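You operate a simulated robot arm through the tools that you are given. There is no shell and no other tool. Be economical: measure what you need, move in short steps, check, and stop when the job is done.

The job below is to be done with a simulated two-armed robot. You get a single attempt, and the scene is never put back.

TASK
Bleed the trough pipe, top it up and pump it to 5 bar.
Fine: black valve open till 0 bar, and shut; yellow valve open; blue valve on till the clear tube reaches its mark; both shut before you pump.

The check looks at the end state, three seconds after you hand in, the way a careful person would. Anything else that was tipped, shoved, dropped, spilled or broken makes it a failure.

THE ROBOT
Two 7-joint arms with fingered hands on one trunk, on a base that drives. Base frame: it is fixed to the floor where the robot stands at the start and does not move with it; the origin is under the middle of the robot, x ahead of it, y to its left, z up. Readings come in m, rad, newtons and seconds.
The left shoulder is at the start at [0.087, 0.17, 1.163], the right one opposite. Places, roughly: black knob beside the trough [0.5, -0.3, 0.9]; black valve on the trough panel [0.8, -0.2, 1]; blue valve on the trough panel [0.8, 0.2, 1]; green valve under the trough [0.3, -0.1, 0.6]; joined pipe with a green band (34x6x6 cm) [0.5, -0.1, 0.8]; joined pipe with a red band (34x6x6 cm) [0.6, -0.1, 0.8]; joined pipe with a yellow band (34x6x6 cm) [0.7, -0.1, 0.8]; lever of the blue pump [0.6, -0.5, 1]; purple valve on the trough panel [0.8, -0.3, 1]; red dial on the trough panel [0.8, -0.2, 1.2]; white knob beside the trough [0.5, 0.2, 0.9]; yellow valve on the trough panel [0.8, 0, 1]. Payload 4 kg a hand.
Tool frame (each hand has its own): the origin (TCP) lies between the finger pads and is the grasp point; the fingertips stand 0.026 m ahead of it; z points along the fingers, y is the line along which they close. The gripper opens to 0.132 m. The gripper's body begins 0.073 m behind the TCP. The gripper is a hand of 4 fingers: y runs from the thumb to the fingers, the wrist lies at [0, 0, -0.224] in the tool frame, and closing takes about 1.5 s.
Orientation is that of the tool frame in the base frame, as a unit quaternion [x, y, z, w]. With the fingers straight down and closing along the base's y, the tool's x points along the base's -x, its y along +y and its z along -z.

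THE INTERFACE
- The arms move only by the tool arm_command. It takes "left_moves", "right_moves" or both (then of equal length, played together; a hand with none holds still); each is a list of rows, each a list of 7 numbers: the shift along the tool's x, y, z in units of 100 mm (1.0 is 100 mm), then the turn, a rotation vector about the tool's x, y, z in units of 45 degrees (1.0 is 45 degrees), then the finger opening in cm, from 0 to 13.2. In form: [[x, y, z, wx, wy, wz, fingers], ...]. A call has 1 to 10 rows; each row is the pose to reach, as a shift and turn from the pose commanded when the call began, along the tool's axes at that moment. A call with a number of a shift or a turn outside -1 to 1 is refused whole. Rows are played at 5 a second. More than 0.05 m and 0.15 rad between two rows, or a gripper value outside its range, and nothing of the call is played. Where a pose cannot be reached the arm comes as near as it can. A force on the tool above 70 N (or 10 N above the force at the start of the call, whichever is more), or a blocked arm, ends the call early, and 0.2 s more pass. Each finger travels about 0.108 m/s and halts on what it meets, pressing with about 26 N; the grip force reading is that of the motor and also rises with nothing between the fingers. The clock runs only during rows and for 0.2 s after the last one: add rows that repeat a pose to give the fingers time. The reply holds the time, the measured pose of the TCP, the force on the tool along the base axes, the opening and the grip force, in the units named above and with some noise, with the torque about the TCP (base axes, N m) and any sound that the robot's microphone picked up.
- Cameras (640 x 400 px; columns grow to the right, rows downward): "scene" is now at [0.1826, -0.0245, 1.3641]; the picture's right is [-0.26, -0.97, 0.00], its down [-0.35, 0.09, -0.93] and it looks along [0.90, -0.24, -0.36] (base axes); focal length 214 px, centre (320, 200). "left" rides on the left gripper at [-0.073, 0.006, -0.094] in its tool frame; the picture's right is [-0.08, -1.00, 0.00], its down [0.79, -0.06, -0.62] and it looks along [0.61, -0.05, 0.79] (tool axes); focal length 230 px, centre (320, 200). "right" rides on the right gripper at [0.073, 0.006, -0.094] in its tool frame; the picture's right is [-0.08, 1.00, 0.00], its down [-0.78, -0.06, -0.62] and it looks along [-0.62, -0.05, 0.79] (tool axes); focal length 230 px, centre (320, 200). There is no depth. A picture from a camera that has moved, and an enlarged one, comes with that camera's place and axes in the base frame and with its lens.
- get_image(camera): a new picture of that camera. It takes no simulated time.
- lift_body(by): slides the trunk up (or, below 0, down) by that many m; the arms and the scene camera ride with it, the base frame stays. It gives what a move gives, with no picture.
- roll_base(legs): drives the robot by 1 to 6 legs, each [ahead, left, turn to the left] in m, m and rad, along the robot's own axes; the way and the turn of a leg run together, so that a leg with both is an arc; at most 1.5 m and 3.142 rad a leg. The arms and the cameras ride along, it lands a little off, and it stops where it bumps. It gives what a move gives.
- preshape(shape, hand): the hand has 4 fingers and takes this shape, open, in about a second: jaw (thumb against the fingers, like two jaws); tri (thumb and two fingers); tip (a fingertip pinch); poke (one finger out to press); point (the index stretched); flat (the hand flat); cup (the hand cupped); fist (a fist). The gripper value then closes the fingers along that shape, each until it touches; the sizes above hold for jaw. It gives what a move gives, with no picture.
- aim_head(pan, tilt): turns the head with the scene camera to pan (to the left, within 1.396 rad either way) and tilt (down, from -0.506 to 1.204), counted from straight ahead of the robot. It gives what a move gives.
- inspect(camera, box): a new picture of the part [left, top, right, bottom] of that camera's present view, enlarged. It takes no simulated time.
- finish_job(): hands the job in; it is judged then, once.

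Work in short steps. Places have to be worked out from the pictures, the camera data and where the tool is seen: move nearer, look again, correct. Check each grasp and each placing, and mend what went wrong. You have 120 turns and 92 pictures in all, those below and enlarged ones among them. Open the grippers and draw the arms clear of the work before you hand the job in, unless the task says otherwise; then end with one line.

The tools are called after "Request:" by a JSON object that holds its "method" and its "body". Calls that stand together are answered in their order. arm_command: Moves the arms, as the interface text tells. Its arguments: {"type":"object","properties":{"left_moves":{"type":"array","items":{"type":"array","items":{"type":"number"}}},"right_moves":{"type":"array","items":{"type":"array","items":{"type":"number"}}}},"required":[]} The other tools are called the same way: lift_body (by) slides the trunk up or down; preshape (shape, hand) gives the hand a shape; roll_base (legs) drives the base; aim_head (pan, tilt) turns the head that bears the scene camera; get_image (camera) takes a picture; inspect (camera, box) takes an enlarged picture of a part of a camera's view; finish_job () hands the job in.

At the start:

```text
t: 0.0
left_ee_pos: [0.4529, 0.0804, 1.256]
left_ee_rot: [0.0, 1.0, 0.001, -0.001]
left_wrist_force: [-0.5, 0.2, 0.1]
left_wrist_torque: [-0.02, -0.03, -0.02]
left_finger_gap: 0.1318
left_finger_force: 0.1
left_shape: jaw
right_ee_pos: [0.4359, -0.366, 1.2239]
right_ee_rot: [0.006, 1.0, 0.02, -0.001]
right_wrist_force: [0.6, 0.2, 0.4]
right_wrist_torque: [-0.01, 0.01, 0.01]
right_finger_gap: 0.1321
right_finger_force: 0.1
right_shape: jaw
trunk travel left (down, up): [-0.177, 0.174]
robot x, y, heading: [0.0014, -0.0011, -0.001]
head pan, tilt: [-0.239, 1.201]
```

scene: 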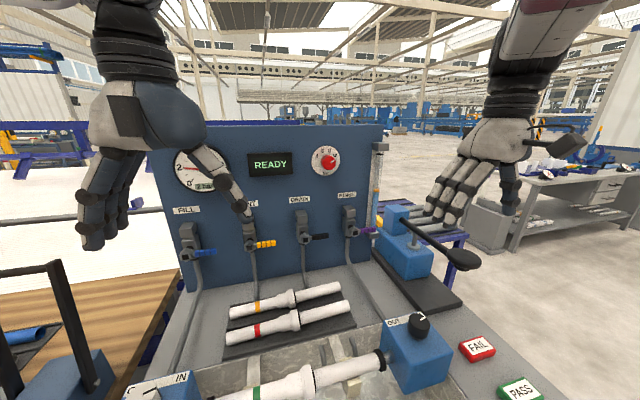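
right: 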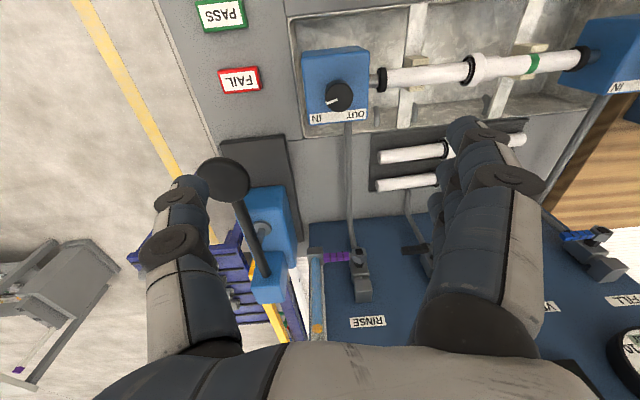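
left: 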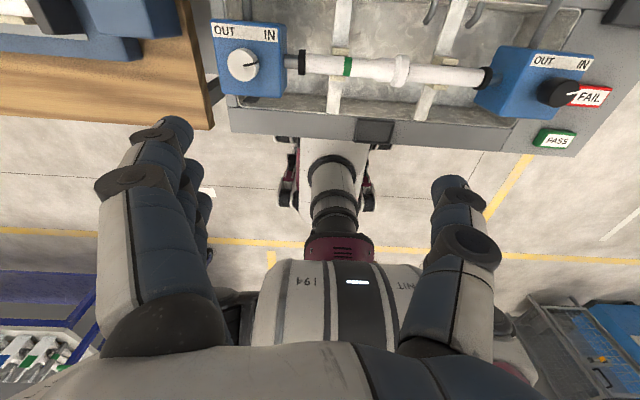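

I look closer at the panel and its valves and gauge first.

Request:
{"method": "inspect", "body": {"camera": "scene", "box": [150, 120, 400, 280]}}

Request:
{"method": "inspect", "body": {"camera": "scene", "box": [340, 130, 500, 320]}}

```text
2.50 times, centred on (275, 200) of scene
camera zoom: at [0.1826, -0.0245, 1.3641], right [-0.26, -0.97, 0.0], down [-0.35, 0.09, -0.93], along [0.9, -0.24, -0.36], focal length 536 px, centre (432, 200)
```

zoom: 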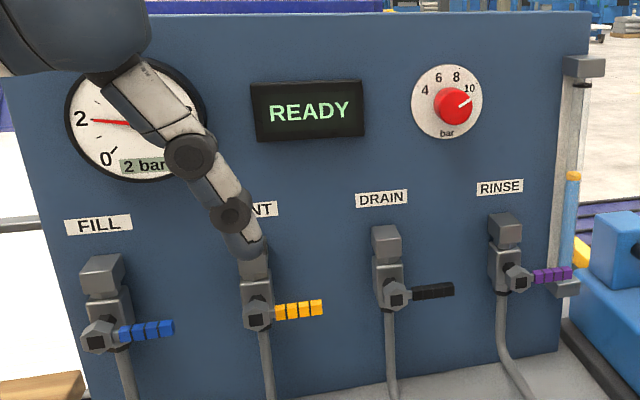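

```text
2.11 times, centred on (420, 225) of scene
camera zoom: at [0.1826, -0.0245, 1.3641], right [-0.26, -0.97, 0.0], down [-0.35, 0.09, -0.93], along [0.9, -0.24, -0.36], focal length 452 px, centre (110, 147)
```

zoom: 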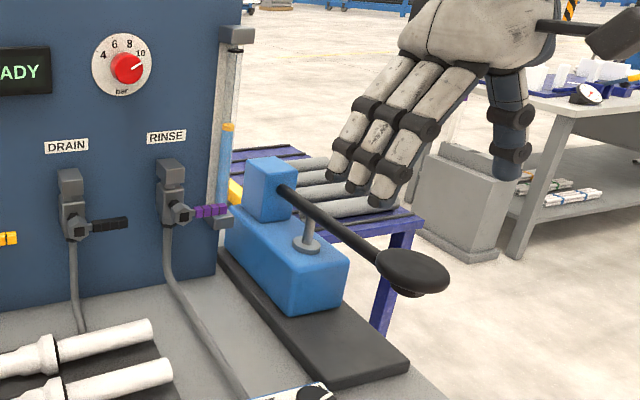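

The black, yellow and blue hubs sit at about y=-0.14, 0.04 and 0.22 at z≈0.98, with handles pointing right (closed). I start by tilting both hands forward while moving them slightly ahead.

Request:
{"method": "arm_command", "body": {"right_moves": [[-0.17, 0.1, 0, 0, -0.166, 0, 13.2], [-0.34, 0.2, 0, 0, -0.333, 0, 13.2], [-0.5, 0.3, 0, 0, -0.5, 0, 13.2], [-0.67, 0.4, 0, 0, -0.667, 0, 13.2], [-0.84, 0.5, 0, 0, -0.833, 0, 13.2], [-1.0, 0.6, 0, 0, -1.0, 0, 13.2]], "left_moves": [[-0.12, 0.15, 0, 0, -0.166, 0, 13.2], [-0.24, 0.3, 0, 0, -0.333, 0, 13.2], [-0.35, 0.45, 0, 0, -0.5, 0, 13.2], [-0.47, 0.6, 0, 0, -0.667, 0, 13.2], [-0.59, 0.75, 0, 0, -0.833, 0, 13.2], [-0.7, 0.9, 0, 0, -1.0, 0, 13.2]]}}

```text
t: 1.4
left_ee_pos: [0.5234, 0.1712, 1.2564]
left_ee_rot: [-0.001, 0.923, 0.0, 0.384]
left_wrist_force: [0.2, -0.2, 0.7]
left_wrist_torque: [0.02, 0.03, 0.0]
left_finger_gap: 0.132
left_finger_force: 0.1
left_shape: jaw
right_ee_pos: [0.5684, -0.364, 1.1983]
right_ee_rot: [0.039, 0.925, 0.04, 0.375]
right_wrist_force: [1.2, 0.2, -0.9]
right_wrist_torque: [-0.02, 0.02, 0.02]
right_finger_gap: 0.1318
right_finger_force: 0.0
right_shape: jaw
right hand out of reach, approached as far as the arm can: row 2, 3, 4, 5, 6
trunk travel left (down, up): [-0.177, 0.174]
robot x, y, heading: [-0.0002, -0.0002, -0.002]
head pan, tilt: [-0.239, 1.201]
```

The right arm met a reach limit in that pose; I continue the tilt while lowering both hands towards valve height.

Request:
{"method": "arm_command", "body": {"right_moves": [[0.08, 0.17, 0.15, 0, -0.166, 0, 13.2], [0.16, 0.33, 0.3, 0, -0.333, 0, 13.2], [0.25, 0.5, 0.46, 0, -0.5, 0, 13.2], [0.33, 0.67, 0.6, 0, -0.667, 0, 13.2], [0.42, 0.83, 0.76, 0, -0.833, 0, 13.2], [0.5, 1.0, 0.92, 0, -1.0, 0, 13.2]], "left_moves": [[0.06, 0, 0.17, 0, -0.166, 0, 13.2], [0.12, 0, 0.33, 0, -0.333, 0, 13.2], [0.18, 0, 0.5, 0, -0.5, 0, 13.2], [0.24, 0, 0.67, 0, -0.667, 0, 13.2], [0.29, 0, 0.83, 0, -0.833, 0, 13.2], [0.35, 0, 1.0, 0, -1.0, 0, 13.2]]}}

Request:
{"method": "get_image", "body": {"camera": "scene"}}

Request:
{"method": "get_image", "body": {"camera": "right"}}

```text
t: 3.0
left_ee_pos: [0.5693, 0.1704, 1.1612]
left_ee_rot: [0.0, 0.706, 0.0, 0.708]
left_wrist_force: [-0.1, 0.5, 0.0]
left_wrist_torque: [-0.02, 0.02, 0.01]
left_finger_gap: 0.1317
left_finger_force: 0.0
left_shape: jaw
right_ee_pos: [0.6914, -0.3025, 1.2845]
right_ee_rot: [0.072, 0.834, 0.04, 0.545]
right_wrist_force: [0.6, -0.3, 0.3]
right_wrist_torque: [-0.03, 0.02, 0.06]
right_finger_gap: 0.1318
right_finger_force: 0.1
right_shape: jaw
right hand out of reach, approached as far as the arm can: row 1, 2, 3, 4, 5, 6
trunk travel left (down, up): [-0.177, 0.174]
robot x, y, heading: [0.0026, -0.0012, 0.003]
head pan, tilt: [-0.239, 1.201]
stopped in row 6 (right hand): the arm was blocked; the commanded pose is now the measured one
```

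```text
86 pictures are left
camera scene: at [0.1817, -0.0251, 1.3661], right [-0.26, -0.97, 0.0], down [-0.33, 0.09, -0.94], along [0.91, -0.25, -0.34], focal length 214 px, centre (320, 200)
```

scene: 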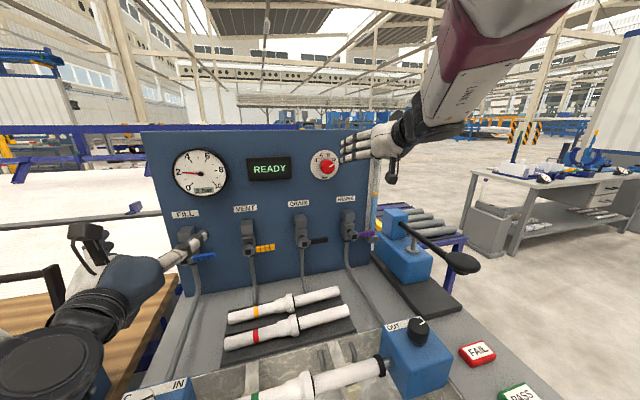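

```text
85 pictures are left
camera right: at [0.5765, -0.2844, 1.2569], right [0.11, 0.97, 0.22], down [-0.26, -0.18, 0.95], along [0.96, -0.16, 0.23], focal length 230 px, centre (320, 200)
```

right: 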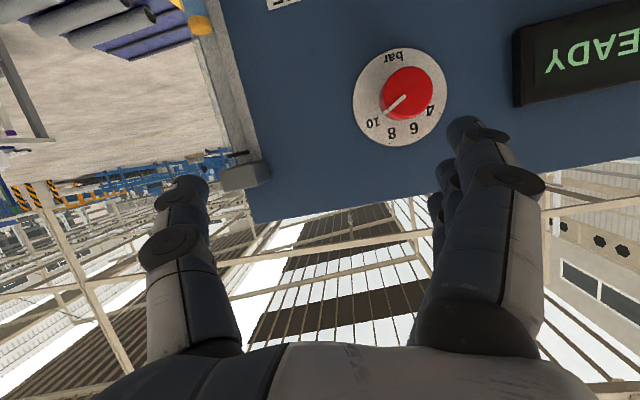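

The right hand is palm-up with its elbow raised, which is an awkward posture, and it sits near the dial. I back it off and roll the wrist towards a handshake posture.

Request:
{"method": "arm_command", "body": {"right_moves": [[0, 0, -0.2, 0, 0, 0, 13.2], [0, 0, -0.4, 0, 0, -0.1, 13.2], [0, 0, -0.6, 0, 0, -0.25, 13.2], [0, 0, -0.8, 0, 0, -0.4, 13.2], [0, 0, -1.0, 0, 0, -0.55, 13.2], [0, 0, -1.0, 0, 0, -0.7, 13.2], [0, 0, -1.0, 0, 0, -0.85, 13.2], [0, 0, -1.0, 0, 0, -1.0, 13.2]]}}

Request:
{"method": "get_image", "body": {"camera": "scene"}}

```text
t: 4.8
left_ee_pos: [0.5694, 0.1695, 1.1615]
left_ee_rot: [0.001, 0.706, -0.001, 0.708]
left_wrist_force: [0.7, 0.4, -1.3]
left_wrist_torque: [0.01, -0.05, 0.03]
left_finger_gap: 0.1318
left_finger_force: 0.0
left_shape: jaw
right_ee_pos: [0.7193, -0.2931, 1.3894]
right_ee_rot: [-0.252, 0.804, -0.172, 0.509]
right_wrist_force: [0.5, -0.4, 0.4]
right_wrist_torque: [-0.01, -0.05, 0.03]
right_finger_gap: 0.1318
right_finger_force: 0.0
right_shape: jaw
right hand out of reach, approached as far as the arm can: row 2, 3, 4, 5, 6, 7, 8
trunk travel left (down, up): [-0.177, 0.174]
robot x, y, heading: [-0.0, -0.0001, 0.001]
head pan, tilt: [-0.239, 1.201]
```

```text
84 pictures are left
camera scene: at [0.154, -0.0179, 1.3045], right [-0.24, -0.97, 0.0], down [-0.87, 0.22, -0.45], along [0.44, -0.11, -0.89], focal length 214 px, centre (320, 200)
```

scene: 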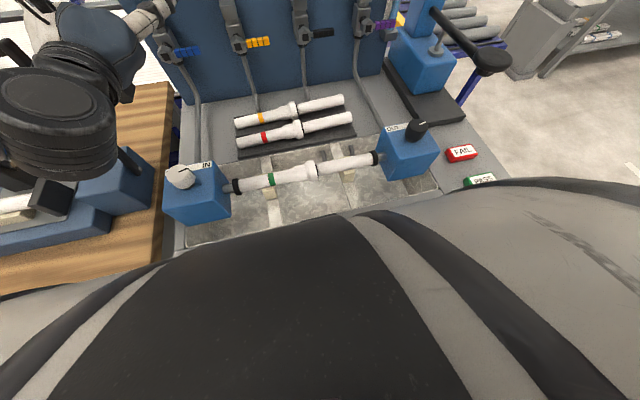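

The head has settled into a steep tilt; I raise it to see the right arm and the panel.

Request:
{"method": "aim_head", "body": {"pan": -0.4, "tilt": 0.3}}

Request:
{"method": "get_image", "body": {"camera": "scene"}}

```text
t: 6.0
left_ee_pos: [0.5695, 0.1712, 1.1612]
left_ee_rot: [-0.001, 0.707, 0.0, 0.708]
left_wrist_force: [-0.4, 0.1, 0.3]
left_wrist_torque: [-0.03, -0.02, -0.02]
left_finger_gap: 0.1316
left_finger_force: 0.1
left_shape: jaw
right_ee_pos: [0.7214, -0.2924, 1.3878]
right_ee_rot: [-0.25, 0.806, -0.172, 0.508]
right_wrist_force: [0.2, 0.2, -0.5]
right_wrist_torque: [-0.04, -0.02, 0.03]
right_finger_gap: 0.1317
right_finger_force: 0.0
right_shape: jaw
trunk travel left (down, up): [-0.177, 0.174]
robot x, y, heading: [-0.0043, 0.0023, -0.0]
head pan, tilt: [-0.4, 0.3]
```

```text
83 pictures are left
camera scene: at [0.1788, -0.0369, 1.3705], right [-0.39, -0.92, 0.0], down [-0.27, 0.12, -0.95], along [0.88, -0.37, -0.3], focal length 214 px, centre (320, 200)
```

scene: 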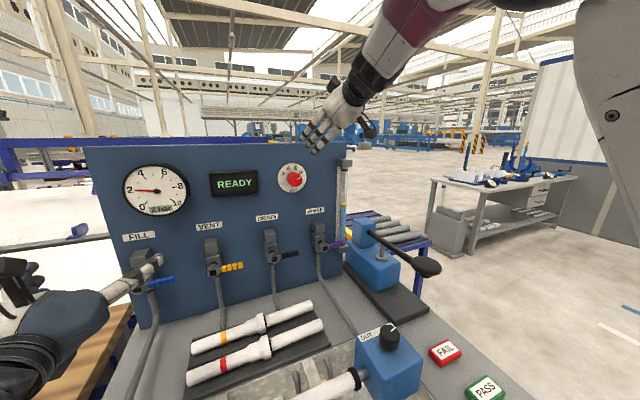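

The right elbow is up overhead. I try lowering the hand and rolling further, to let the elbow come down.

Request:
{"method": "arm_command", "body": {"right_moves": [[0.17, 0.12, -0.05, 0, 0, -0.17, 13.2], [0.33, 0.24, -0.1, 0, 0, -0.33, 13.2], [0.5, 0.35, -0.15, 0, 0, -0.5, 13.2], [0.67, 0.47, -0.2, 0, 0, -0.67, 13.2], [0.84, 0.6, -0.25, 0, 0, -0.83, 13.2], [1.0, 0.7, -0.3, 0, 0, -1.0, 13.2]]}}

```text
t: 7.4
left_ee_pos: [0.5699, 0.1734, 1.1608]
left_ee_rot: [-0.001, 0.706, -0.001, 0.708]
left_wrist_force: [0.0, 0.3, 0.6]
left_wrist_torque: [0.02, 0.05, -0.02]
left_finger_gap: 0.1321
left_finger_force: 0.1
left_shape: jaw
right_ee_pos: [0.728, -0.3131, 1.2833]
right_ee_rot: [-0.48, 0.664, -0.377, 0.432]
right_wrist_force: [-0.4, 0.9, -0.1]
right_wrist_torque: [-0.01, 0.02, -0.03]
right_finger_gap: 0.1322
right_finger_force: 0.1
right_shape: jaw
right hand out of reach, approached as far as the arm can: row 1, 2, 3, 4, 5, 6
trunk travel left (down, up): [-0.177, 0.174]
robot x, y, heading: [0.0064, -0.0037, 0.003]
head pan, tilt: [-0.4, 0.3]
```

It is coming down; the thumb is now up. I continue the roll and move back away from the panel.

Request:
{"method": "arm_command", "body": {"right_moves": [[0.05, 0.13, -0.13, 0, 0, -0.17, 13.2], [0.09, 0.26, -0.26, 0, 0, -0.33, 13.2], [0.13, 0.39, -0.39, 0, 0, -0.5, 13.2], [0.18, 0.52, -0.52, 0, 0, -0.67, 13.2], [0.22, 0.65, -0.65, 0, 0, -0.83, 13.2], [0.27, 0.77, -0.77, 0, 0, -1.0, 13.2]]}}

Request:
{"method": "get_image", "body": {"camera": "scene"}}

```text
t: 8.8
left_ee_pos: [0.5683, 0.17, 1.1615]
left_ee_rot: [0.0, 0.707, 0.0, 0.707]
left_wrist_force: [-0.5, 0.0, -0.2]
left_wrist_torque: [0.01, 0.0, 0.03]
left_finger_gap: 0.1321
left_finger_force: 0.0
left_shape: jaw
right_ee_pos: [0.6312, -0.3398, 1.2199]
right_ee_rot: [0.683, -0.458, 0.499, -0.272]
right_wrist_force: [-0.6, -0.2, -0.2]
right_wrist_torque: [0.0, -0.01, 0.01]
right_finger_gap: 0.132
right_finger_force: 0.1
right_shape: jaw
right hand out of reach, approached as far as the arm can: row 1, 5, 6
trunk travel left (down, up): [-0.177, 0.174]
robot x, y, heading: [-0.0014, 0.0026, 0.002]
head pan, tilt: [-0.4, 0.3]
```

```text
82 pictures are left
camera scene: at [0.1787, -0.0371, 1.3706], right [-0.39, -0.92, 0.0], down [-0.27, 0.12, -0.96], along [0.88, -0.37, -0.3], focal length 214 px, centre (320, 200)
```

scene: 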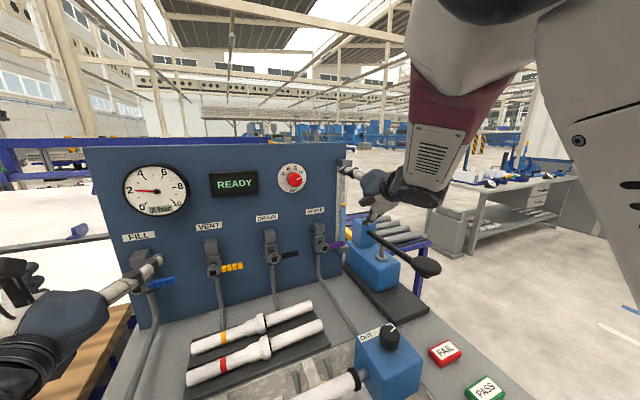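

The roll is working. I continue to the palm-down posture while lowering the hand.

Request:
{"method": "arm_command", "body": {"right_moves": [[-0.08, 0.17, -0.02, 0, 0, -0.17, 13.2], [-0.16, 0.33, -0.04, 0, 0, -0.33, 13.2], [-0.24, 0.5, -0.06, 0, 0, -0.5, 13.2], [-0.31, 0.67, -0.07, 0, 0, -0.67, 13.2], [-0.39, 0.83, -0.09, 0, 0, -0.83, 13.2], [-0.47, 1.0, -0.11, 0, 0, -1.0, 13.2]]}}

Request:
{"method": "get_image", "body": {"camera": "scene"}}

```text
t: 10.4
left_ee_pos: [0.5697, 0.1723, 1.16]
left_ee_rot: [0.0, 0.706, -0.001, 0.708]
left_wrist_force: [0.2, 0.3, -0.4]
left_wrist_torque: [0.0, -0.01, 0.0]
left_finger_gap: 0.132
left_finger_force: 0.2
left_shape: jaw
right_ee_pos: [0.6468, -0.3739, 1.2407]
right_ee_rot: [0.827, -0.181, 0.529, -0.068]
right_wrist_force: [0.1, -0.4, -0.6]
right_wrist_torque: [0.02, -0.03, 0.0]
right_finger_gap: 0.1317
right_finger_force: 0.0
right_shape: jaw
right hand out of reach, approached as far as the arm can: row 3, 4, 5, 6
trunk travel left (down, up): [-0.177, 0.174]
robot x, y, heading: [-0.0026, 0.0028, -0.001]
head pan, tilt: [-0.4, 0.3]
stopped in row 6 (right hand): the arm was blocked; the commanded pose is now the measured one
```

```text
81 pictures are left
camera scene: at [0.1794, -0.0374, 1.3704], right [-0.39, -0.92, 0.0], down [-0.27, 0.12, -0.96], along [0.88, -0.37, -0.3], focal length 214 px, centre (320, 200)
```

scene: 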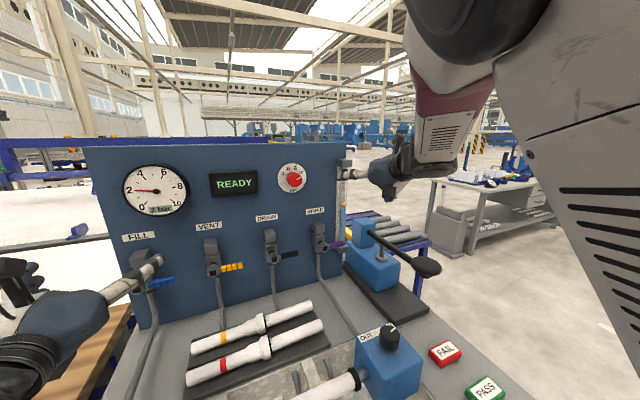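

The elbow is near the head and blocks. I bring the right hand back to pointing down and nearer the body, to get out of this posture.

Request:
{"method": "arm_command", "body": {"right_moves": [[-0.16, 0.08, -0.17, 0, -0.17, 0, 13.2], [-0.33, 0.16, -0.33, 0, -0.33, 0, 13.2], [-0.5, 0.25, -0.5, 0, -0.5, 0, 13.2], [-0.66, 0.33, -0.67, 0, -0.67, 0, 13.2], [-0.82, 0.42, -0.83, 0, -0.83, 0, 13.2], [-1.0, 0.5, -1.0, 0, -1.0, 0, 13.2]]}}

Request:
{"method": "get_image", "body": {"camera": "scene"}}

```text
t: 11.8
left_ee_pos: [0.5695, 0.1704, 1.1613]
left_ee_rot: [0.0, 0.707, 0.0, 0.708]
left_wrist_force: [-0.3, 0.4, 0.7]
left_wrist_torque: [0.05, -0.01, 0.01]
left_finger_gap: 0.1321
left_finger_force: 0.1
left_shape: jaw
right_ee_pos: [0.5073, -0.373, 1.1842]
right_ee_rot: [0.967, -0.139, 0.171, -0.128]
right_wrist_force: [0.2, -0.5, 0.0]
right_wrist_torque: [0.04, 0.01, -0.02]
right_finger_gap: 0.1318
right_finger_force: 0.1
right_shape: jaw
trunk travel left (down, up): [-0.177, 0.174]
robot x, y, heading: [-0.0023, -0.0031, -0.002]
head pan, tilt: [-0.4, 0.3]
```

```text
80 pictures are left
camera scene: at [0.1789, -0.0372, 1.3705], right [-0.39, -0.92, 0.0], down [-0.27, 0.12, -0.96], along [0.88, -0.37, -0.3], focal length 214 px, centre (320, 200)
```

scene: 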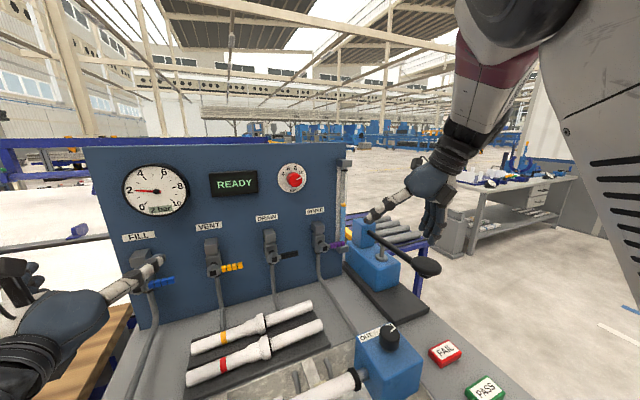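

The right arm is now in a good posture for later pumping from above. The left hand will do the valves, so I roll it 45° and shift it to the right towards the black valve.

Request:
{"method": "arm_command", "body": {"left_moves": [[0.07, -0.16, 0, 0, 0, -0.17, 13.2], [0.14, -0.33, 0, 0, 0, -0.33, 10], [0.2, -0.5, 0, 0, 0, -0.5, 8], [0.27, -0.66, 0, 0, 0, -0.67, 8], [0.34, -0.83, 0, 0, 0, -0.83, 8], [0.4, -1.0, 0, 0, 0, -1.0, 8]], "right_moves": [[0, 0.1, 0, 0, 0, 0, 13.2], [0, 0.2, 0, 0, 0, 0, 13.2], [0, 0.3, 0, 0, 0, 0, 13.2], [0, 0.4, 0, 0, 0, 0, 13.2], [0, 0.5, 0, 0, 0, 0, 13.2], [0, 0.6, 0, 0, 0, 0, 13.2]]}}

Request:
{"method": "get_image", "body": {"camera": "left"}}

```text
t: 13.2
left_ee_pos: [0.5696, 0.0697, 1.1227]
left_ee_rot: [-0.272, 0.652, -0.273, 0.653]
left_wrist_force: [-0.1, -0.3, 0.1]
left_wrist_torque: [-0.01, -0.05, 0.05]
left_finger_gap: 0.0806
left_finger_force: 0.1
left_shape: jaw
right_ee_pos: [0.4949, -0.4279, 1.1667]
right_ee_rot: [0.967, -0.139, 0.173, -0.128]
right_wrist_force: [0.3, 0.2, -0.3]
right_wrist_torque: [0.01, 0.01, 0.01]
right_finger_gap: 0.1316
right_finger_force: 0.1
right_shape: jaw
trunk travel left (down, up): [-0.177, 0.174]
robot x, y, heading: [0.0026, 0.002, -0.002]
head pan, tilt: [-0.4, 0.3]
```

```text
79 pictures are left
camera left: at [0.4758, 0.1269, 1.1674], right [0.0, -0.65, 0.76], down [-0.62, -0.6, -0.51], along [0.79, -0.47, -0.4], focal length 230 px, centre (320, 200)
```

left: 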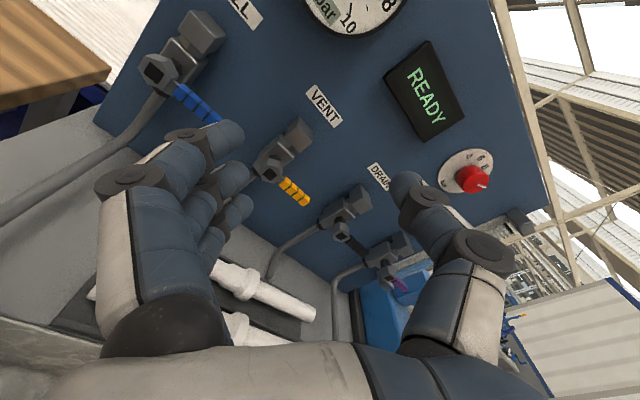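

The three fingers are too wide beside the hub, so I try the poke shape and see where the fingertip lies.

Request:
{"method": "preshape", "body": {"shape": "poke", "hand": "left"}}

Request:
{"method": "get_image", "body": {"camera": "left"}}

Request:
{"method": "get_image", "body": {"camera": "scene"}}

```text
t: 14.1
left_ee_pos: [0.5694, 0.0701, 1.1216]
left_ee_rot: [-0.27, 0.652, -0.272, 0.654]
left_wrist_force: [0.5, -0.3, -0.4]
left_wrist_torque: [0.05, -0.02, 0.02]
left_finger_gap: 0.0
left_finger_force: 0.0
left_shape: poke
right_ee_pos: [0.4932, -0.428, 1.1671]
right_ee_rot: [0.967, -0.138, 0.172, -0.129]
right_wrist_force: [-0.4, -0.7, -0.3]
right_wrist_torque: [-0.01, -0.02, -0.02]
right_finger_gap: 0.1319
right_finger_force: 0.1
right_shape: jaw
trunk travel left (down, up): [-0.177, 0.174]
robot x, y, heading: [0.0028, 0.001, -0.001]
head pan, tilt: [-0.4, 0.3]
```

```text
78 pictures are left
camera left: at [0.4756, 0.1273, 1.1678], right [0.0, -0.65, 0.76], down [-0.62, -0.6, -0.51], along [0.79, -0.47, -0.4], focal length 230 px, centre (320, 200)
```

left: 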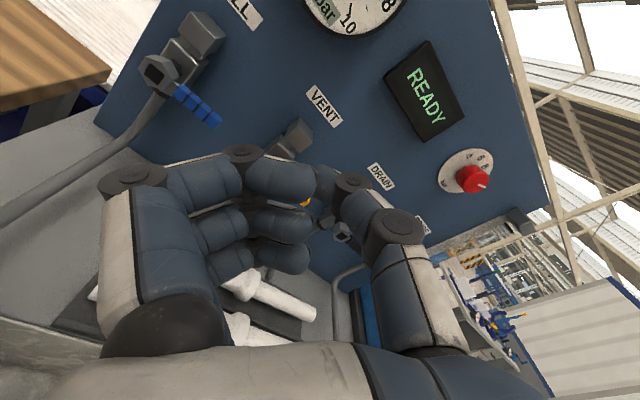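

```text
77 pictures are left
camera scene: at [0.1789, -0.0369, 1.3706], right [-0.39, -0.92, 0.0], down [-0.27, 0.12, -0.96], along [0.88, -0.37, -0.3], focal length 214 px, centre (320, 200)
```

scene: 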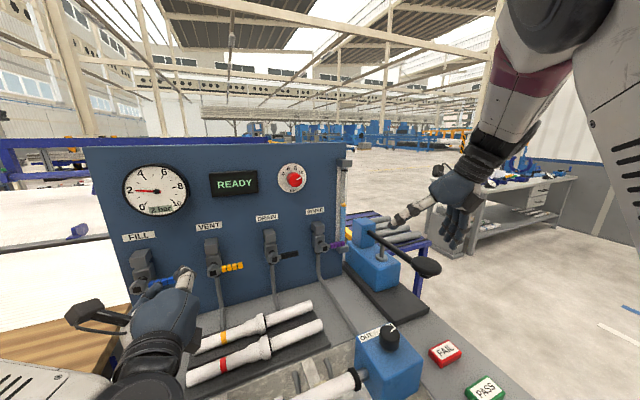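

Poke bunches all fingers; I compare with the point shape.

Request:
{"method": "preshape", "body": {"shape": "point", "hand": "left"}}

Request:
{"method": "get_image", "body": {"camera": "left"}}

```text
t: 15.0
left_ee_pos: [0.5683, 0.0705, 1.1217]
left_ee_rot: [-0.27, 0.653, -0.27, 0.654]
left_wrist_force: [0.6, -0.1, -0.1]
left_wrist_torque: [0.0, -0.04, 0.02]
left_finger_gap: 0.1259
left_finger_force: 0.0
left_shape: point
right_ee_pos: [0.494, -0.4284, 1.1674]
right_ee_rot: [0.967, -0.138, 0.173, -0.129]
right_wrist_force: [0.4, -0.2, 1.2]
right_wrist_torque: [-0.02, -0.02, 0.0]
right_finger_gap: 0.1321
right_finger_force: 0.1
right_shape: jaw
trunk travel left (down, up): [-0.177, 0.174]
robot x, y, heading: [-0.0016, 0.0001, 0.002]
head pan, tilt: [-0.4, 0.3]
```

```text
76 pictures are left
camera left: at [0.4756, 0.1273, 1.1678], right [0.0, -0.65, 0.76], down [-0.62, -0.6, -0.51], along [0.79, -0.47, -0.4], focal length 230 px, centre (320, 200)
```

left: 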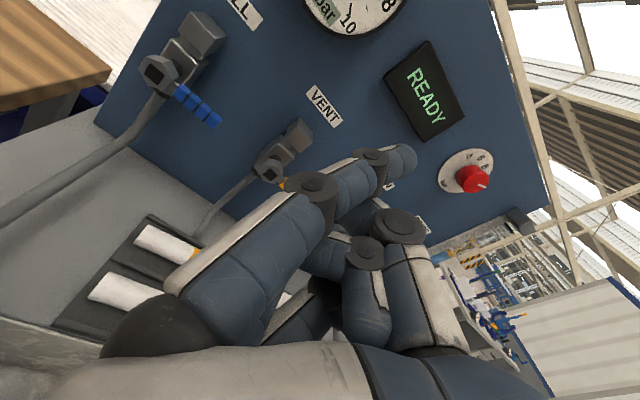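

I compare also with the tip pinch, which may suit a small handle.

Request:
{"method": "preshape", "body": {"shape": "tip", "hand": "left"}}

Request:
{"method": "get_image", "body": {"camera": "left"}}

```text
t: 15.9
left_ee_pos: [0.5697, 0.0709, 1.1208]
left_ee_rot: [-0.27, 0.653, -0.271, 0.654]
left_wrist_force: [-0.2, -0.6, -0.1]
left_wrist_torque: [-0.03, -0.02, -0.01]
left_finger_gap: 0.1318
left_finger_force: 0.0
left_shape: tip
right_ee_pos: [0.4943, -0.428, 1.1679]
right_ee_rot: [0.967, -0.137, 0.173, -0.129]
right_wrist_force: [0.8, -0.2, -0.6]
right_wrist_torque: [0.0, 0.0, 0.02]
right_finger_gap: 0.132
right_finger_force: 0.0
right_shape: jaw
trunk travel left (down, up): [-0.177, 0.174]
robot x, y, heading: [0.0018, 0.0004, 0.0]
head pan, tilt: [-0.4, 0.3]
```

```text
75 pictures are left
camera left: at [0.4756, 0.1273, 1.1678], right [0.0, -0.65, 0.76], down [-0.62, -0.6, -0.51], along [0.79, -0.47, -0.4], focal length 230 px, centre (320, 200)
```

left: 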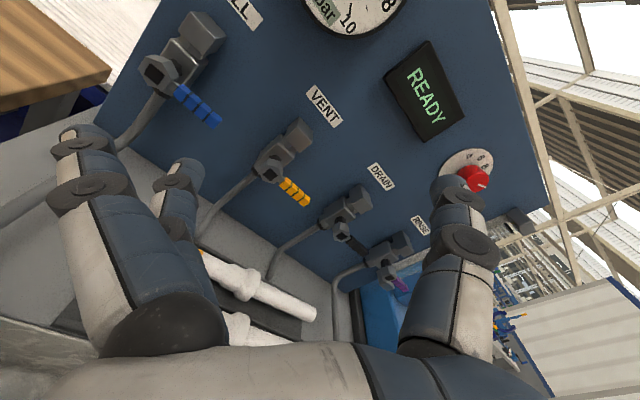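

I close the tip pinch to about 3 cm to see its form.

Request:
{"method": "arm_command", "body": {"left_moves": [[0, 0, 0, 0, 0, 0, 3], [0, 0, 0, 0, 0, 0, 3], [0, 0, 0, 0, 0, 0, 3], [0, 0, 0, 0, 0, 0, 3]]}}

Request:
{"method": "get_image", "body": {"camera": "left"}}

```text
t: 16.9
left_ee_pos: [0.5694, 0.0717, 1.1212]
left_ee_rot: [-0.272, 0.652, -0.271, 0.654]
left_wrist_force: [-0.4, -0.2, 0.1]
left_wrist_torque: [-0.01, -0.01, 0.0]
left_finger_gap: 0.0305
left_finger_force: 0.0
left_shape: tip
right_ee_pos: [0.4942, -0.4281, 1.1674]
right_ee_rot: [0.967, -0.139, 0.173, -0.128]
right_wrist_force: [0.2, 1.2, -0.9]
right_wrist_torque: [0.01, -0.03, 0.01]
right_finger_gap: 0.1317
right_finger_force: 0.0
right_shape: jaw
trunk travel left (down, up): [-0.177, 0.174]
robot x, y, heading: [-0.0029, -0.0036, -0.0]
head pan, tilt: [-0.4, 0.3]
```

```text
74 pictures are left
camera left: at [0.4756, 0.1272, 1.1677], right [0.0, -0.65, 0.76], down [-0.62, -0.6, -0.51], along [0.79, -0.47, -0.4], focal length 230 px, centre (320, 200)
```

left: 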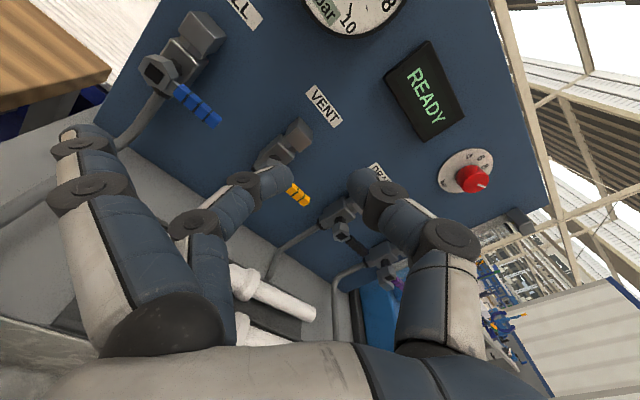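

The black handle runs from the hub at about (0.788, -0.136, 0.993) to a tip at y≈-0.214. A closed jaw held palm down makes a narrow, tall paddle that can push the handle round, so I set jaw again and look at it closed.

Request:
{"method": "preshape", "body": {"shape": "jaw", "hand": "left"}}

Request:
{"method": "arm_command", "body": {"left_moves": [[0.12, -0.12, 0, 0, 0, 0.17, 8], [0.24, -0.24, 0, 0, 0, 0.33, 4], [0.35, -0.35, 0, 0, 0, 0.5, 0], [0.47, -0.47, 0, 0, 0, 0.67, 0], [0.6, -0.6, 0, 0, 0, 0.83, 0], [0.7, -0.7, 0, 0, 0, 1.0, 0], [0.7, -0.7, 0, 0, 0, 1.0, 0]]}}

Request:
{"method": "arm_command", "body": {"left_moves": [[0, -0.25, 0.05, 0, 0, 0, 0], [0.0, -0.5, 0.1, 0, 0, 0, 0], [0.0, -0.75, 0.15, 0, 0, 0, 0], [0.0, -1.0, 0.2, 0, 0, 0, 0]]}}

Request:
{"method": "get_image", "body": {"camera": "left"}}

Request:
{"method": "get_image", "body": {"camera": "scene"}}

```text
t: 17.8
left_ee_pos: [0.5686, 0.0702, 1.1221]
left_ee_rot: [-0.27, 0.652, -0.272, 0.654]
left_wrist_force: [0.8, 0.2, 0.5]
left_wrist_torque: [-0.01, -0.03, 0.0]
left_finger_gap: 0.1322
left_finger_force: 0.0
left_shape: jaw
right_ee_pos: [0.4941, -0.4286, 1.1675]
right_ee_rot: [0.967, -0.138, 0.174, -0.128]
right_wrist_force: [0.1, -0.1, -0.3]
right_wrist_torque: [-0.01, -0.03, 0.0]
right_finger_gap: 0.1318
right_finger_force: 0.1
right_shape: jaw
trunk travel left (down, up): [-0.177, 0.174]
robot x, y, heading: [-0.0009, 0.0001, 0.0]
head pan, tilt: [-0.4, 0.3]
```

```text
t: 19.4
left_ee_pos: [0.5701, -0.0274, 1.1203]
left_ee_rot: [0.001, 0.707, -0.001, 0.708]
left_wrist_force: [0.2, 0.1, -0.5]
left_wrist_torque: [0.01, 0.0, 0.01]
left_finger_gap: 0.0
left_finger_force: 25.9
left_shape: jaw
right_ee_pos: [0.4935, -0.4281, 1.1661]
right_ee_rot: [0.967, -0.139, 0.172, -0.128]
right_wrist_force: [0.7, 0.4, -0.1]
right_wrist_torque: [-0.03, 0.01, 0.04]
right_finger_gap: 0.132
right_finger_force: 0.1
right_shape: jaw
trunk travel left (down, up): [-0.177, 0.174]
robot x, y, heading: [-0.001, -0.0016, 0.003]
head pan, tilt: [-0.4, 0.3]
```

```text
t: 20.4
left_ee_pos: [0.5901, -0.1294, 1.1219]
left_ee_rot: [0.0, 0.707, -0.001, 0.708]
left_wrist_force: [0.2, -0.7, -0.2]
left_wrist_torque: [0.0, 0.0, 0.01]
left_finger_gap: 0.0
left_finger_force: 26.1
left_shape: jaw
right_ee_pos: [0.4946, -0.4288, 1.1683]
right_ee_rot: [0.967, -0.138, 0.173, -0.129]
right_wrist_force: [0.6, -0.3, -0.7]
right_wrist_torque: [0.02, -0.02, -0.02]
right_finger_gap: 0.1318
right_finger_force: 0.1
right_shape: jaw
trunk travel left (down, up): [-0.177, 0.174]
robot x, y, heading: [-0.0017, -0.0013, 0.001]
head pan, tilt: [-0.4, 0.3]
```

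```text
73 pictures are left
camera left: at [0.4956, -0.1218, 1.1943], right [0.0, -1.0, 0.08], down [-0.62, -0.06, -0.79], along [0.79, -0.05, -0.61], focal length 230 px, centre (320, 200)
```

left: 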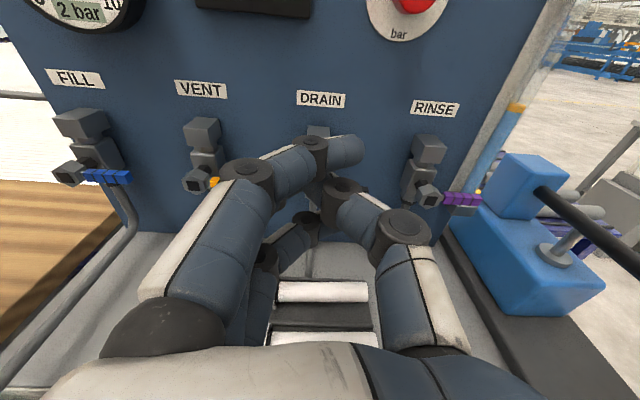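

```text
72 pictures are left
camera scene: at [0.1788, -0.0375, 1.3705], right [-0.39, -0.92, 0.0], down [-0.27, 0.12, -0.96], along [0.88, -0.37, -0.3], focal length 214 px, centre (320, 200)
```

scene: 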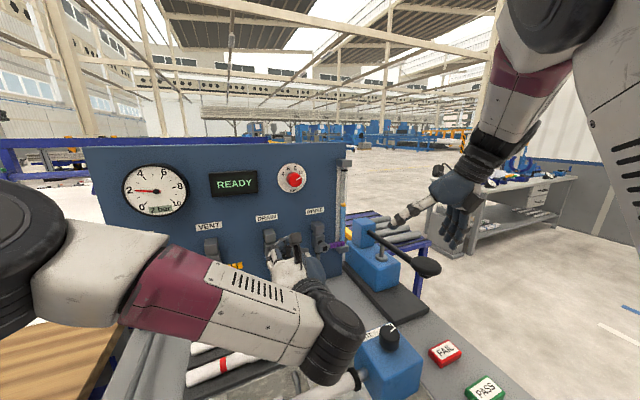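

Closed fully, the fingers cross slightly, so I hold a 1 cm gap. I move above the outer part of the black handle, then forward so the fingertips pass the handle plane.

Request:
{"method": "arm_command", "body": {"left_moves": [[0.1, -0.35, 0.2, 0, 0, 0, 1], [0.2, -0.7, 0.4, 0, 0, 0, 1], [0.3, -0.76, 0.7, 0, 0, 0, 1], [0.35, -0.76, 1.0, 0, 0, 0, 1]]}}

Request:
{"method": "arm_command", "body": {"left_moves": [[0, 0, 0.3, 0, 0, 0, 1], [0, 0, 0.6, 0, 0, 0, 1], [0, 0, 0.9, 0, 0, 0, 1], [0, 0, 0.9, 0, 0, 0, 1]]}}

Request:
{"method": "get_image", "body": {"camera": "left"}}

Request:
{"method": "inspect", "body": {"camera": "scene", "box": [180, 160, 400, 300]}}

```text
t: 21.6
left_ee_pos: [0.7391, -0.1333, 1.1058]
left_ee_rot: [-0.051, 0.701, 0.03, 0.711]
left_wrist_force: [0.4, -1.4, -0.3]
left_wrist_torque: [0.01, -0.02, -0.06]
left_finger_gap: 0.0097
left_finger_force: 0.0
left_shape: jaw
right_ee_pos: [0.4935, -0.4273, 1.1677]
right_ee_rot: [0.967, -0.138, 0.173, -0.128]
right_wrist_force: [-0.6, -0.2, -0.8]
right_wrist_torque: [-0.02, 0.02, 0.02]
right_finger_gap: 0.132
right_finger_force: 0.1
right_shape: jaw
trunk travel left (down, up): [-0.177, 0.174]
robot x, y, heading: [-0.0017, -0.0002, -0.004]
head pan, tilt: [-0.4, 0.3]
stopped in row 4 (left hand): the arm was blocked; the commanded pose is now the measured one
```

```text
t: 22.3
left_ee_pos: [0.8287, -0.0665, 1.1227]
left_ee_rot: [-0.089, 0.696, 0.052, 0.71]
left_wrist_force: [-45.5, 6.8, 2.5]
left_wrist_torque: [0.07, 0.36, 0.65]
left_finger_gap: 0.011
left_finger_force: 18.7
left_shape: jaw
right_ee_pos: [0.489, -0.4262, 1.1698]
right_ee_rot: [0.967, -0.138, 0.174, -0.128]
right_wrist_force: [-0.2, -0.3, 0.1]
right_wrist_torque: [-0.05, -0.01, 0.0]
right_finger_gap: 0.1319
right_finger_force: 0.1
right_shape: jaw
trunk travel left (down, up): [-0.177, 0.174]
robot x, y, heading: [0.0009, -0.0016, 0.003]
head pan, tilt: [-0.4, 0.3]
stopped in row 3 (left hand): the force on the tool passed its limit (the readings are from after the stop); the commanded pose is now the measured one
```

```text
71 pictures are left
camera left: at [0.7339, -0.0743, 1.1926], right [0.19, -0.97, 0.13], down [-0.57, -0.22, -0.79], along [0.8, 0.08, -0.6], focal length 230 px, centre (320, 200)
```

left: 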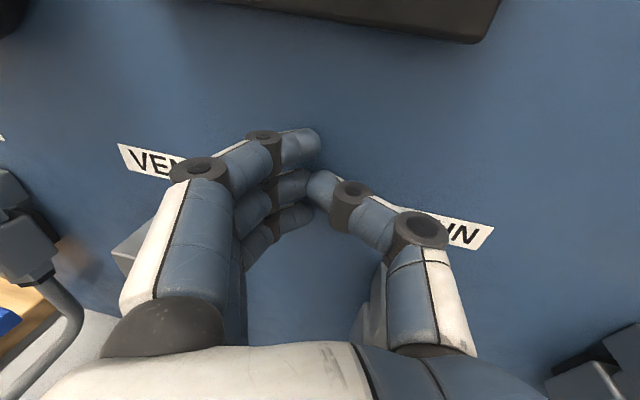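

```text
2.86 times, centred on (290, 230) of scene
camera zoom: at [0.1721, -0.036, 1.3717], right [-0.39, -0.92, 0.0], down [-0.27, 0.11, -0.96], along [0.88, -0.37, -0.29], focal length 613 px, centre (406, 114)
```

zoom: 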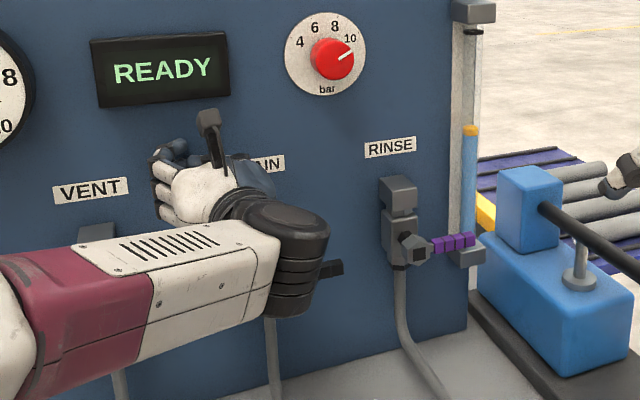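

The left arm ran to a joint limit and touched the panel. I back it off, then I'll drive the base to the right so that the left hand faces the valve squarely.

Request:
{"method": "arm_command", "body": {"left_moves": [[0, 0, -0.25, 0, 0, 0, 1], [0, 0, -0.5, 0, 0, 0, 1], [0, 0, -0.75, 0, 0, 0, 1], [0, 0, -1.0, 0, 0, 0, 1]]}}

Request:
{"method": "arm_command", "body": {"left_moves": [[0, 0, -0.25, 0, 0, 0, 1], [0, 0, -0.5, 0, 0, 0, 1], [0, 0, -0.75, 0, 0, 0, 1], [0, 0, -1.0, 0, 0, 0, 1]]}}

Request:
{"method": "roll_base", "body": {"legs": [[0, -0.25, 0]]}}

Request:
{"method": "get_image", "body": {"camera": "scene"}}

```text
t: 23.3
left_ee_pos: [0.7344, -0.0915, 1.1183]
left_ee_rot: [-0.085, 0.698, 0.048, 0.709]
left_wrist_force: [0.4, 0.4, -0.9]
left_wrist_torque: [0.01, 0.01, 0.0]
left_finger_gap: 0.0
left_finger_force: 25.8
left_shape: jaw
right_ee_pos: [0.4938, -0.4283, 1.1668]
right_ee_rot: [0.967, -0.138, 0.172, -0.128]
right_wrist_force: [0.3, 0.3, 1.0]
right_wrist_torque: [0.05, 0.0, -0.02]
right_finger_gap: 0.1316
right_finger_force: 0.1
right_shape: jaw
trunk travel left (down, up): [-0.177, 0.174]
robot x, y, heading: [0.0024, -0.0002, -0.003]
head pan, tilt: [-0.4, 0.3]
```

```text
t: 24.3
left_ee_pos: [0.6353, -0.109, 1.1156]
left_ee_rot: [-0.086, 0.698, 0.049, 0.709]
left_wrist_force: [0.8, 0.0, -0.7]
left_wrist_torque: [0.01, 0.01, 0.01]
left_finger_gap: 0.0
left_finger_force: 26.1
left_shape: jaw
right_ee_pos: [0.4928, -0.4283, 1.1665]
right_ee_rot: [0.967, -0.138, 0.172, -0.129]
right_wrist_force: [-0.2, -1.0, -0.2]
right_wrist_torque: [-0.01, -0.02, -0.06]
right_finger_gap: 0.1319
right_finger_force: 0.1
right_shape: jaw
trunk travel left (down, up): [-0.177, 0.174]
robot x, y, heading: [-0.0012, -0.0012, -0.003]
head pan, tilt: [-0.4, 0.3]
```

```text
t: 26.1
left_ee_pos: [0.6363, -0.3548, 1.1167]
left_ee_rot: [-0.086, 0.698, 0.05, 0.709]
left_wrist_force: [-0.4, -0.4, 0.2]
left_wrist_torque: [0.02, -0.01, 0.03]
left_finger_gap: 0.0001
left_finger_force: 26.1
left_shape: jaw
right_ee_pos: [0.4939, -0.6742, 1.1663]
right_ee_rot: [0.967, -0.138, 0.172, -0.129]
right_wrist_force: [-0.5, -0.5, 0.8]
right_wrist_torque: [0.03, -0.02, 0.01]
right_finger_gap: 0.132
right_finger_force: 0.1
right_shape: jaw
trunk travel left (down, up): [-0.177, 0.174]
robot x, y, heading: [0.0014, -0.248, -0.0]
head pan, tilt: [-0.4, 0.3]
```

```text
69 pictures are left
camera scene: at [0.1787, -0.2837, 1.3705], right [-0.39, -0.92, 0.0], down [-0.27, 0.12, -0.96], along [0.88, -0.37, -0.3], focal length 214 px, centre (320, 200)
```

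scene: 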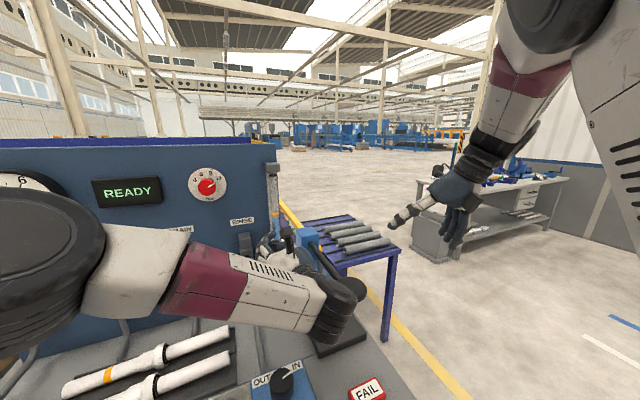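

The base is 0.25 m further right. I bring the left hand back to y≈-0.2, straightening its yaw, and turn the head to face the panel.

Request:
{"method": "arm_command", "body": {"left_moves": [[0, 0.25, 0, 0.12, 0, 0.03, 1], [0, 0.5, 0, 0.25, 0, 0.065, 1], [0, 0.75, 0, 0.25, 0, 0.065, 1], [0, 1.0, 0, 0.25, 0, 0.065, 1]]}}

Request:
{"method": "aim_head", "body": {"pan": 0.25, "tilt": 0.3}}

Request:
{"method": "get_image", "body": {"camera": "scene"}}

```text
t: 27.1
left_ee_pos: [0.6181, -0.2556, 1.1109]
left_ee_rot: [0.002, 0.702, -0.003, 0.712]
left_wrist_force: [-0.7, -0.3, 0.9]
left_wrist_torque: [-0.01, -0.01, -0.02]
left_finger_gap: 0.0
left_finger_force: 25.9
left_shape: jaw
right_ee_pos: [0.4941, -0.6727, 1.1669]
right_ee_rot: [0.967, -0.139, 0.171, -0.128]
right_wrist_force: [-0.6, 0.2, 0.0]
right_wrist_torque: [-0.02, 0.07, 0.03]
right_finger_gap: 0.1319
right_finger_force: 0.0
right_shape: jaw
trunk travel left (down, up): [-0.177, 0.174]
robot x, y, heading: [0.0019, -0.2448, -0.002]
head pan, tilt: [-0.4, 0.3]
```

```text
t: 28.2
left_ee_pos: [0.6184, -0.2569, 1.1109]
left_ee_rot: [0.002, 0.702, -0.002, 0.712]
left_wrist_force: [0.1, 0.1, 0.6]
left_wrist_torque: [0.01, 0.0, 0.04]
left_finger_gap: 0.0001
left_finger_force: 26.1
left_shape: jaw
right_ee_pos: [0.4942, -0.6735, 1.1669]
right_ee_rot: [0.967, -0.138, 0.172, -0.128]
right_wrist_force: [0.8, 0.8, 0.2]
right_wrist_torque: [-0.01, 0.0, 0.0]
right_finger_gap: 0.1317
right_finger_force: 0.0
right_shape: jaw
trunk travel left (down, up): [-0.177, 0.174]
robot x, y, heading: [0.0003, -0.245, 0.004]
head pan, tilt: [0.25, 0.3]
```

```text
68 pictures are left
camera scene: at [0.1832, -0.2236, 1.3706], right [0.25, -0.97, 0.0], down [-0.29, -0.07, -0.96], along [0.93, 0.24, -0.3], focal length 214 px, centre (320, 200)
```

scene: 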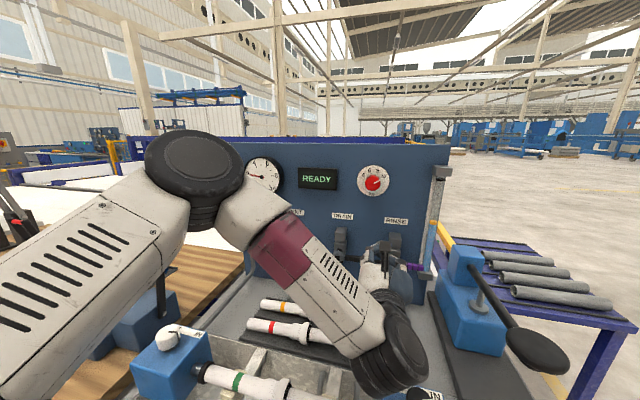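

The gauge and display are visible from here. I move the closed hand ahead above the outer end of the black handle.

Request:
{"method": "arm_command", "body": {"left_moves": [[0.1, 0.25, 0.25, 0, 0, 0, 1], [0.2, 0.5, 0.5, 0, 0, 0, 1], [0.3, 0.5, 0.75, 0, 0, 0, 1], [0.35, 0.5, 1.0, 0, 0, 0, 1]]}}

Request:
{"method": "get_image", "body": {"camera": "left"}}

Request:
{"method": "inspect", "body": {"camera": "scene", "box": [240, 140, 460, 290]}}

```text
t: 29.2
left_ee_pos: [0.7188, -0.2061, 1.0765]
left_ee_rot: [0.002, 0.702, -0.002, 0.712]
left_wrist_force: [0.6, 0.3, -0.6]
left_wrist_torque: [-0.01, 0.01, -0.04]
left_finger_gap: 0.0
left_finger_force: 25.9
left_shape: jaw
right_ee_pos: [0.4948, -0.6726, 1.1672]
right_ee_rot: [0.967, -0.138, 0.172, -0.128]
right_wrist_force: [-0.3, 0.5, -0.8]
right_wrist_torque: [0.0, 0.01, -0.01]
right_finger_gap: 0.1317
right_finger_force: 0.1
right_shape: jaw
trunk travel left (down, up): [-0.177, 0.174]
robot x, y, heading: [-0.0007, -0.2486, 0.001]
head pan, tilt: [0.25, 0.3]
```

```text
67 pictures are left
camera left: at [0.6241, -0.1987, 1.1469], right [-0.01, -1.0, 0.08], down [-0.6, -0.06, -0.79], along [0.8, -0.05, -0.6], focal length 230 px, centre (320, 200)
```

left: 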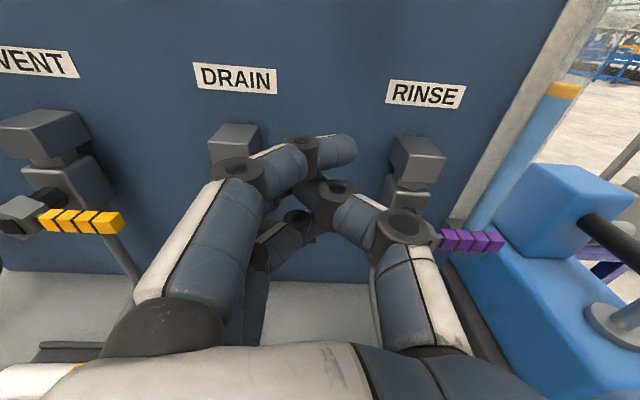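

```text
2.67 times, centred on (350, 215) of scene
camera zoom: at [0.1834, -0.2233, 1.3705], right [0.25, -0.97, 0.0], down [-0.29, -0.07, -0.96], along [0.93, 0.24, -0.3], focal length 572 px, centre (240, 160)
```

zoom: 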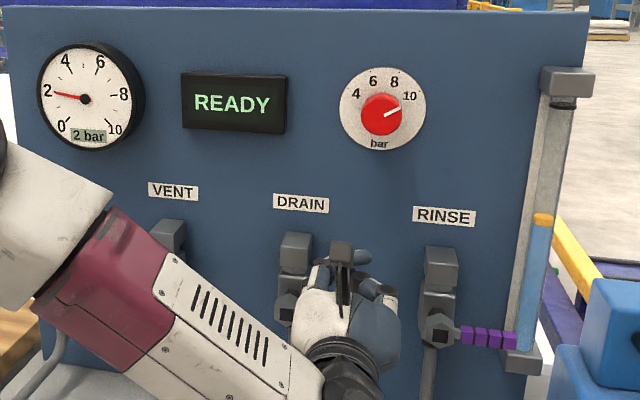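

The crossed index may get in the way, so I open the fingers to 4 cm and bring them back to 1.5 cm before pushing.

Request:
{"method": "arm_command", "body": {"left_moves": [[0, 0, 0, 0, 0, 0, 4], [0, 0, 0, 0, 0, 0, 4], [0, 0, 0, 0, 0, 0, 4], [0, 0, 0, 0, 0, 0, 1.6], [0, 0, 0, 0, 0, 0, 1.6], [0, 0, 0, 0, 0, 0, 1.6]]}}

Request:
{"method": "get_image", "body": {"camera": "left"}}

```text
t: 30.6
left_ee_pos: [0.7198, -0.2061, 1.0766]
left_ee_rot: [0.003, 0.701, -0.003, 0.713]
left_wrist_force: [0.7, 0.8, 0.6]
left_wrist_torque: [0.01, 0.02, 0.02]
left_finger_gap: 0.0165
left_finger_force: 0.0
left_shape: jaw
right_ee_pos: [0.4933, -0.6739, 1.1666]
right_ee_rot: [0.967, -0.138, 0.172, -0.128]
right_wrist_force: [0.3, 0.3, -0.2]
right_wrist_torque: [0.01, -0.02, -0.03]
right_finger_gap: 0.1321
right_finger_force: 0.1
right_shape: jaw
trunk travel left (down, up): [-0.177, 0.174]
robot x, y, heading: [0.0012, -0.2472, 0.005]
head pan, tilt: [0.25, 0.3]
```

```text
65 pictures are left
camera left: at [0.6236, -0.199, 1.1472], right [-0.01, -1.0, 0.08], down [-0.6, -0.06, -0.79], along [0.8, -0.05, -0.6], focal length 230 px, centre (320, 200)
```

left: 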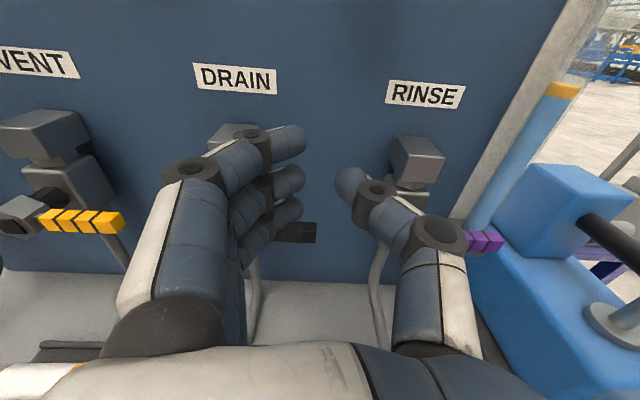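

Now the fingers are side by side and the ring finger sits above the handle about 5 cm from the hub. I go forward 5.5 cm and start lowering.

Request:
{"method": "arm_command", "body": {"left_moves": [[0, 0, 0.3, 0, 0, 0, 1.6], [0, 0, 0.55, 0, 0, 0, 1.6], [0.15, 0, 0.55, 0, 0, 0, 1.6], [0.3, 0, 0.55, 0, 0, 0, 1.6]]}}

Request:
{"method": "get_image", "body": {"camera": "left"}}

```text
t: 31.6
left_ee_pos: [0.7757, -0.205, 1.048]
left_ee_rot: [0.002, 0.702, -0.002, 0.712]
left_wrist_force: [0.1, 0.4, 0.5]
left_wrist_torque: [-0.02, 0.05, 0.01]
left_finger_gap: 0.0166
left_finger_force: 0.1
left_shape: jaw
right_ee_pos: [0.4957, -0.6744, 1.166]
right_ee_rot: [0.967, -0.138, 0.172, -0.128]
right_wrist_force: [0.6, 1.1, -0.1]
right_wrist_torque: [-0.01, 0.02, -0.01]
right_finger_gap: 0.1318
right_finger_force: 0.0
right_shape: jaw
trunk travel left (down, up): [-0.177, 0.174]
robot x, y, heading: [-0.0036, -0.2448, -0.003]
head pan, tilt: [0.25, 0.3]
```

```text
64 pictures are left
camera left: at [0.6796, -0.1994, 1.118], right [-0.01, -1.0, 0.08], down [-0.61, -0.06, -0.79], along [0.8, -0.05, -0.6], focal length 230 px, centre (320, 200)
```

left: 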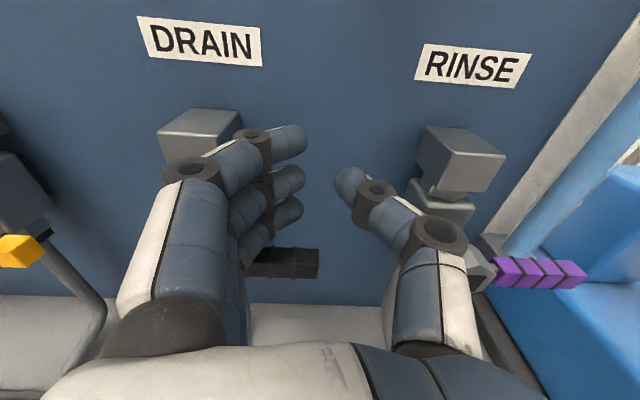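

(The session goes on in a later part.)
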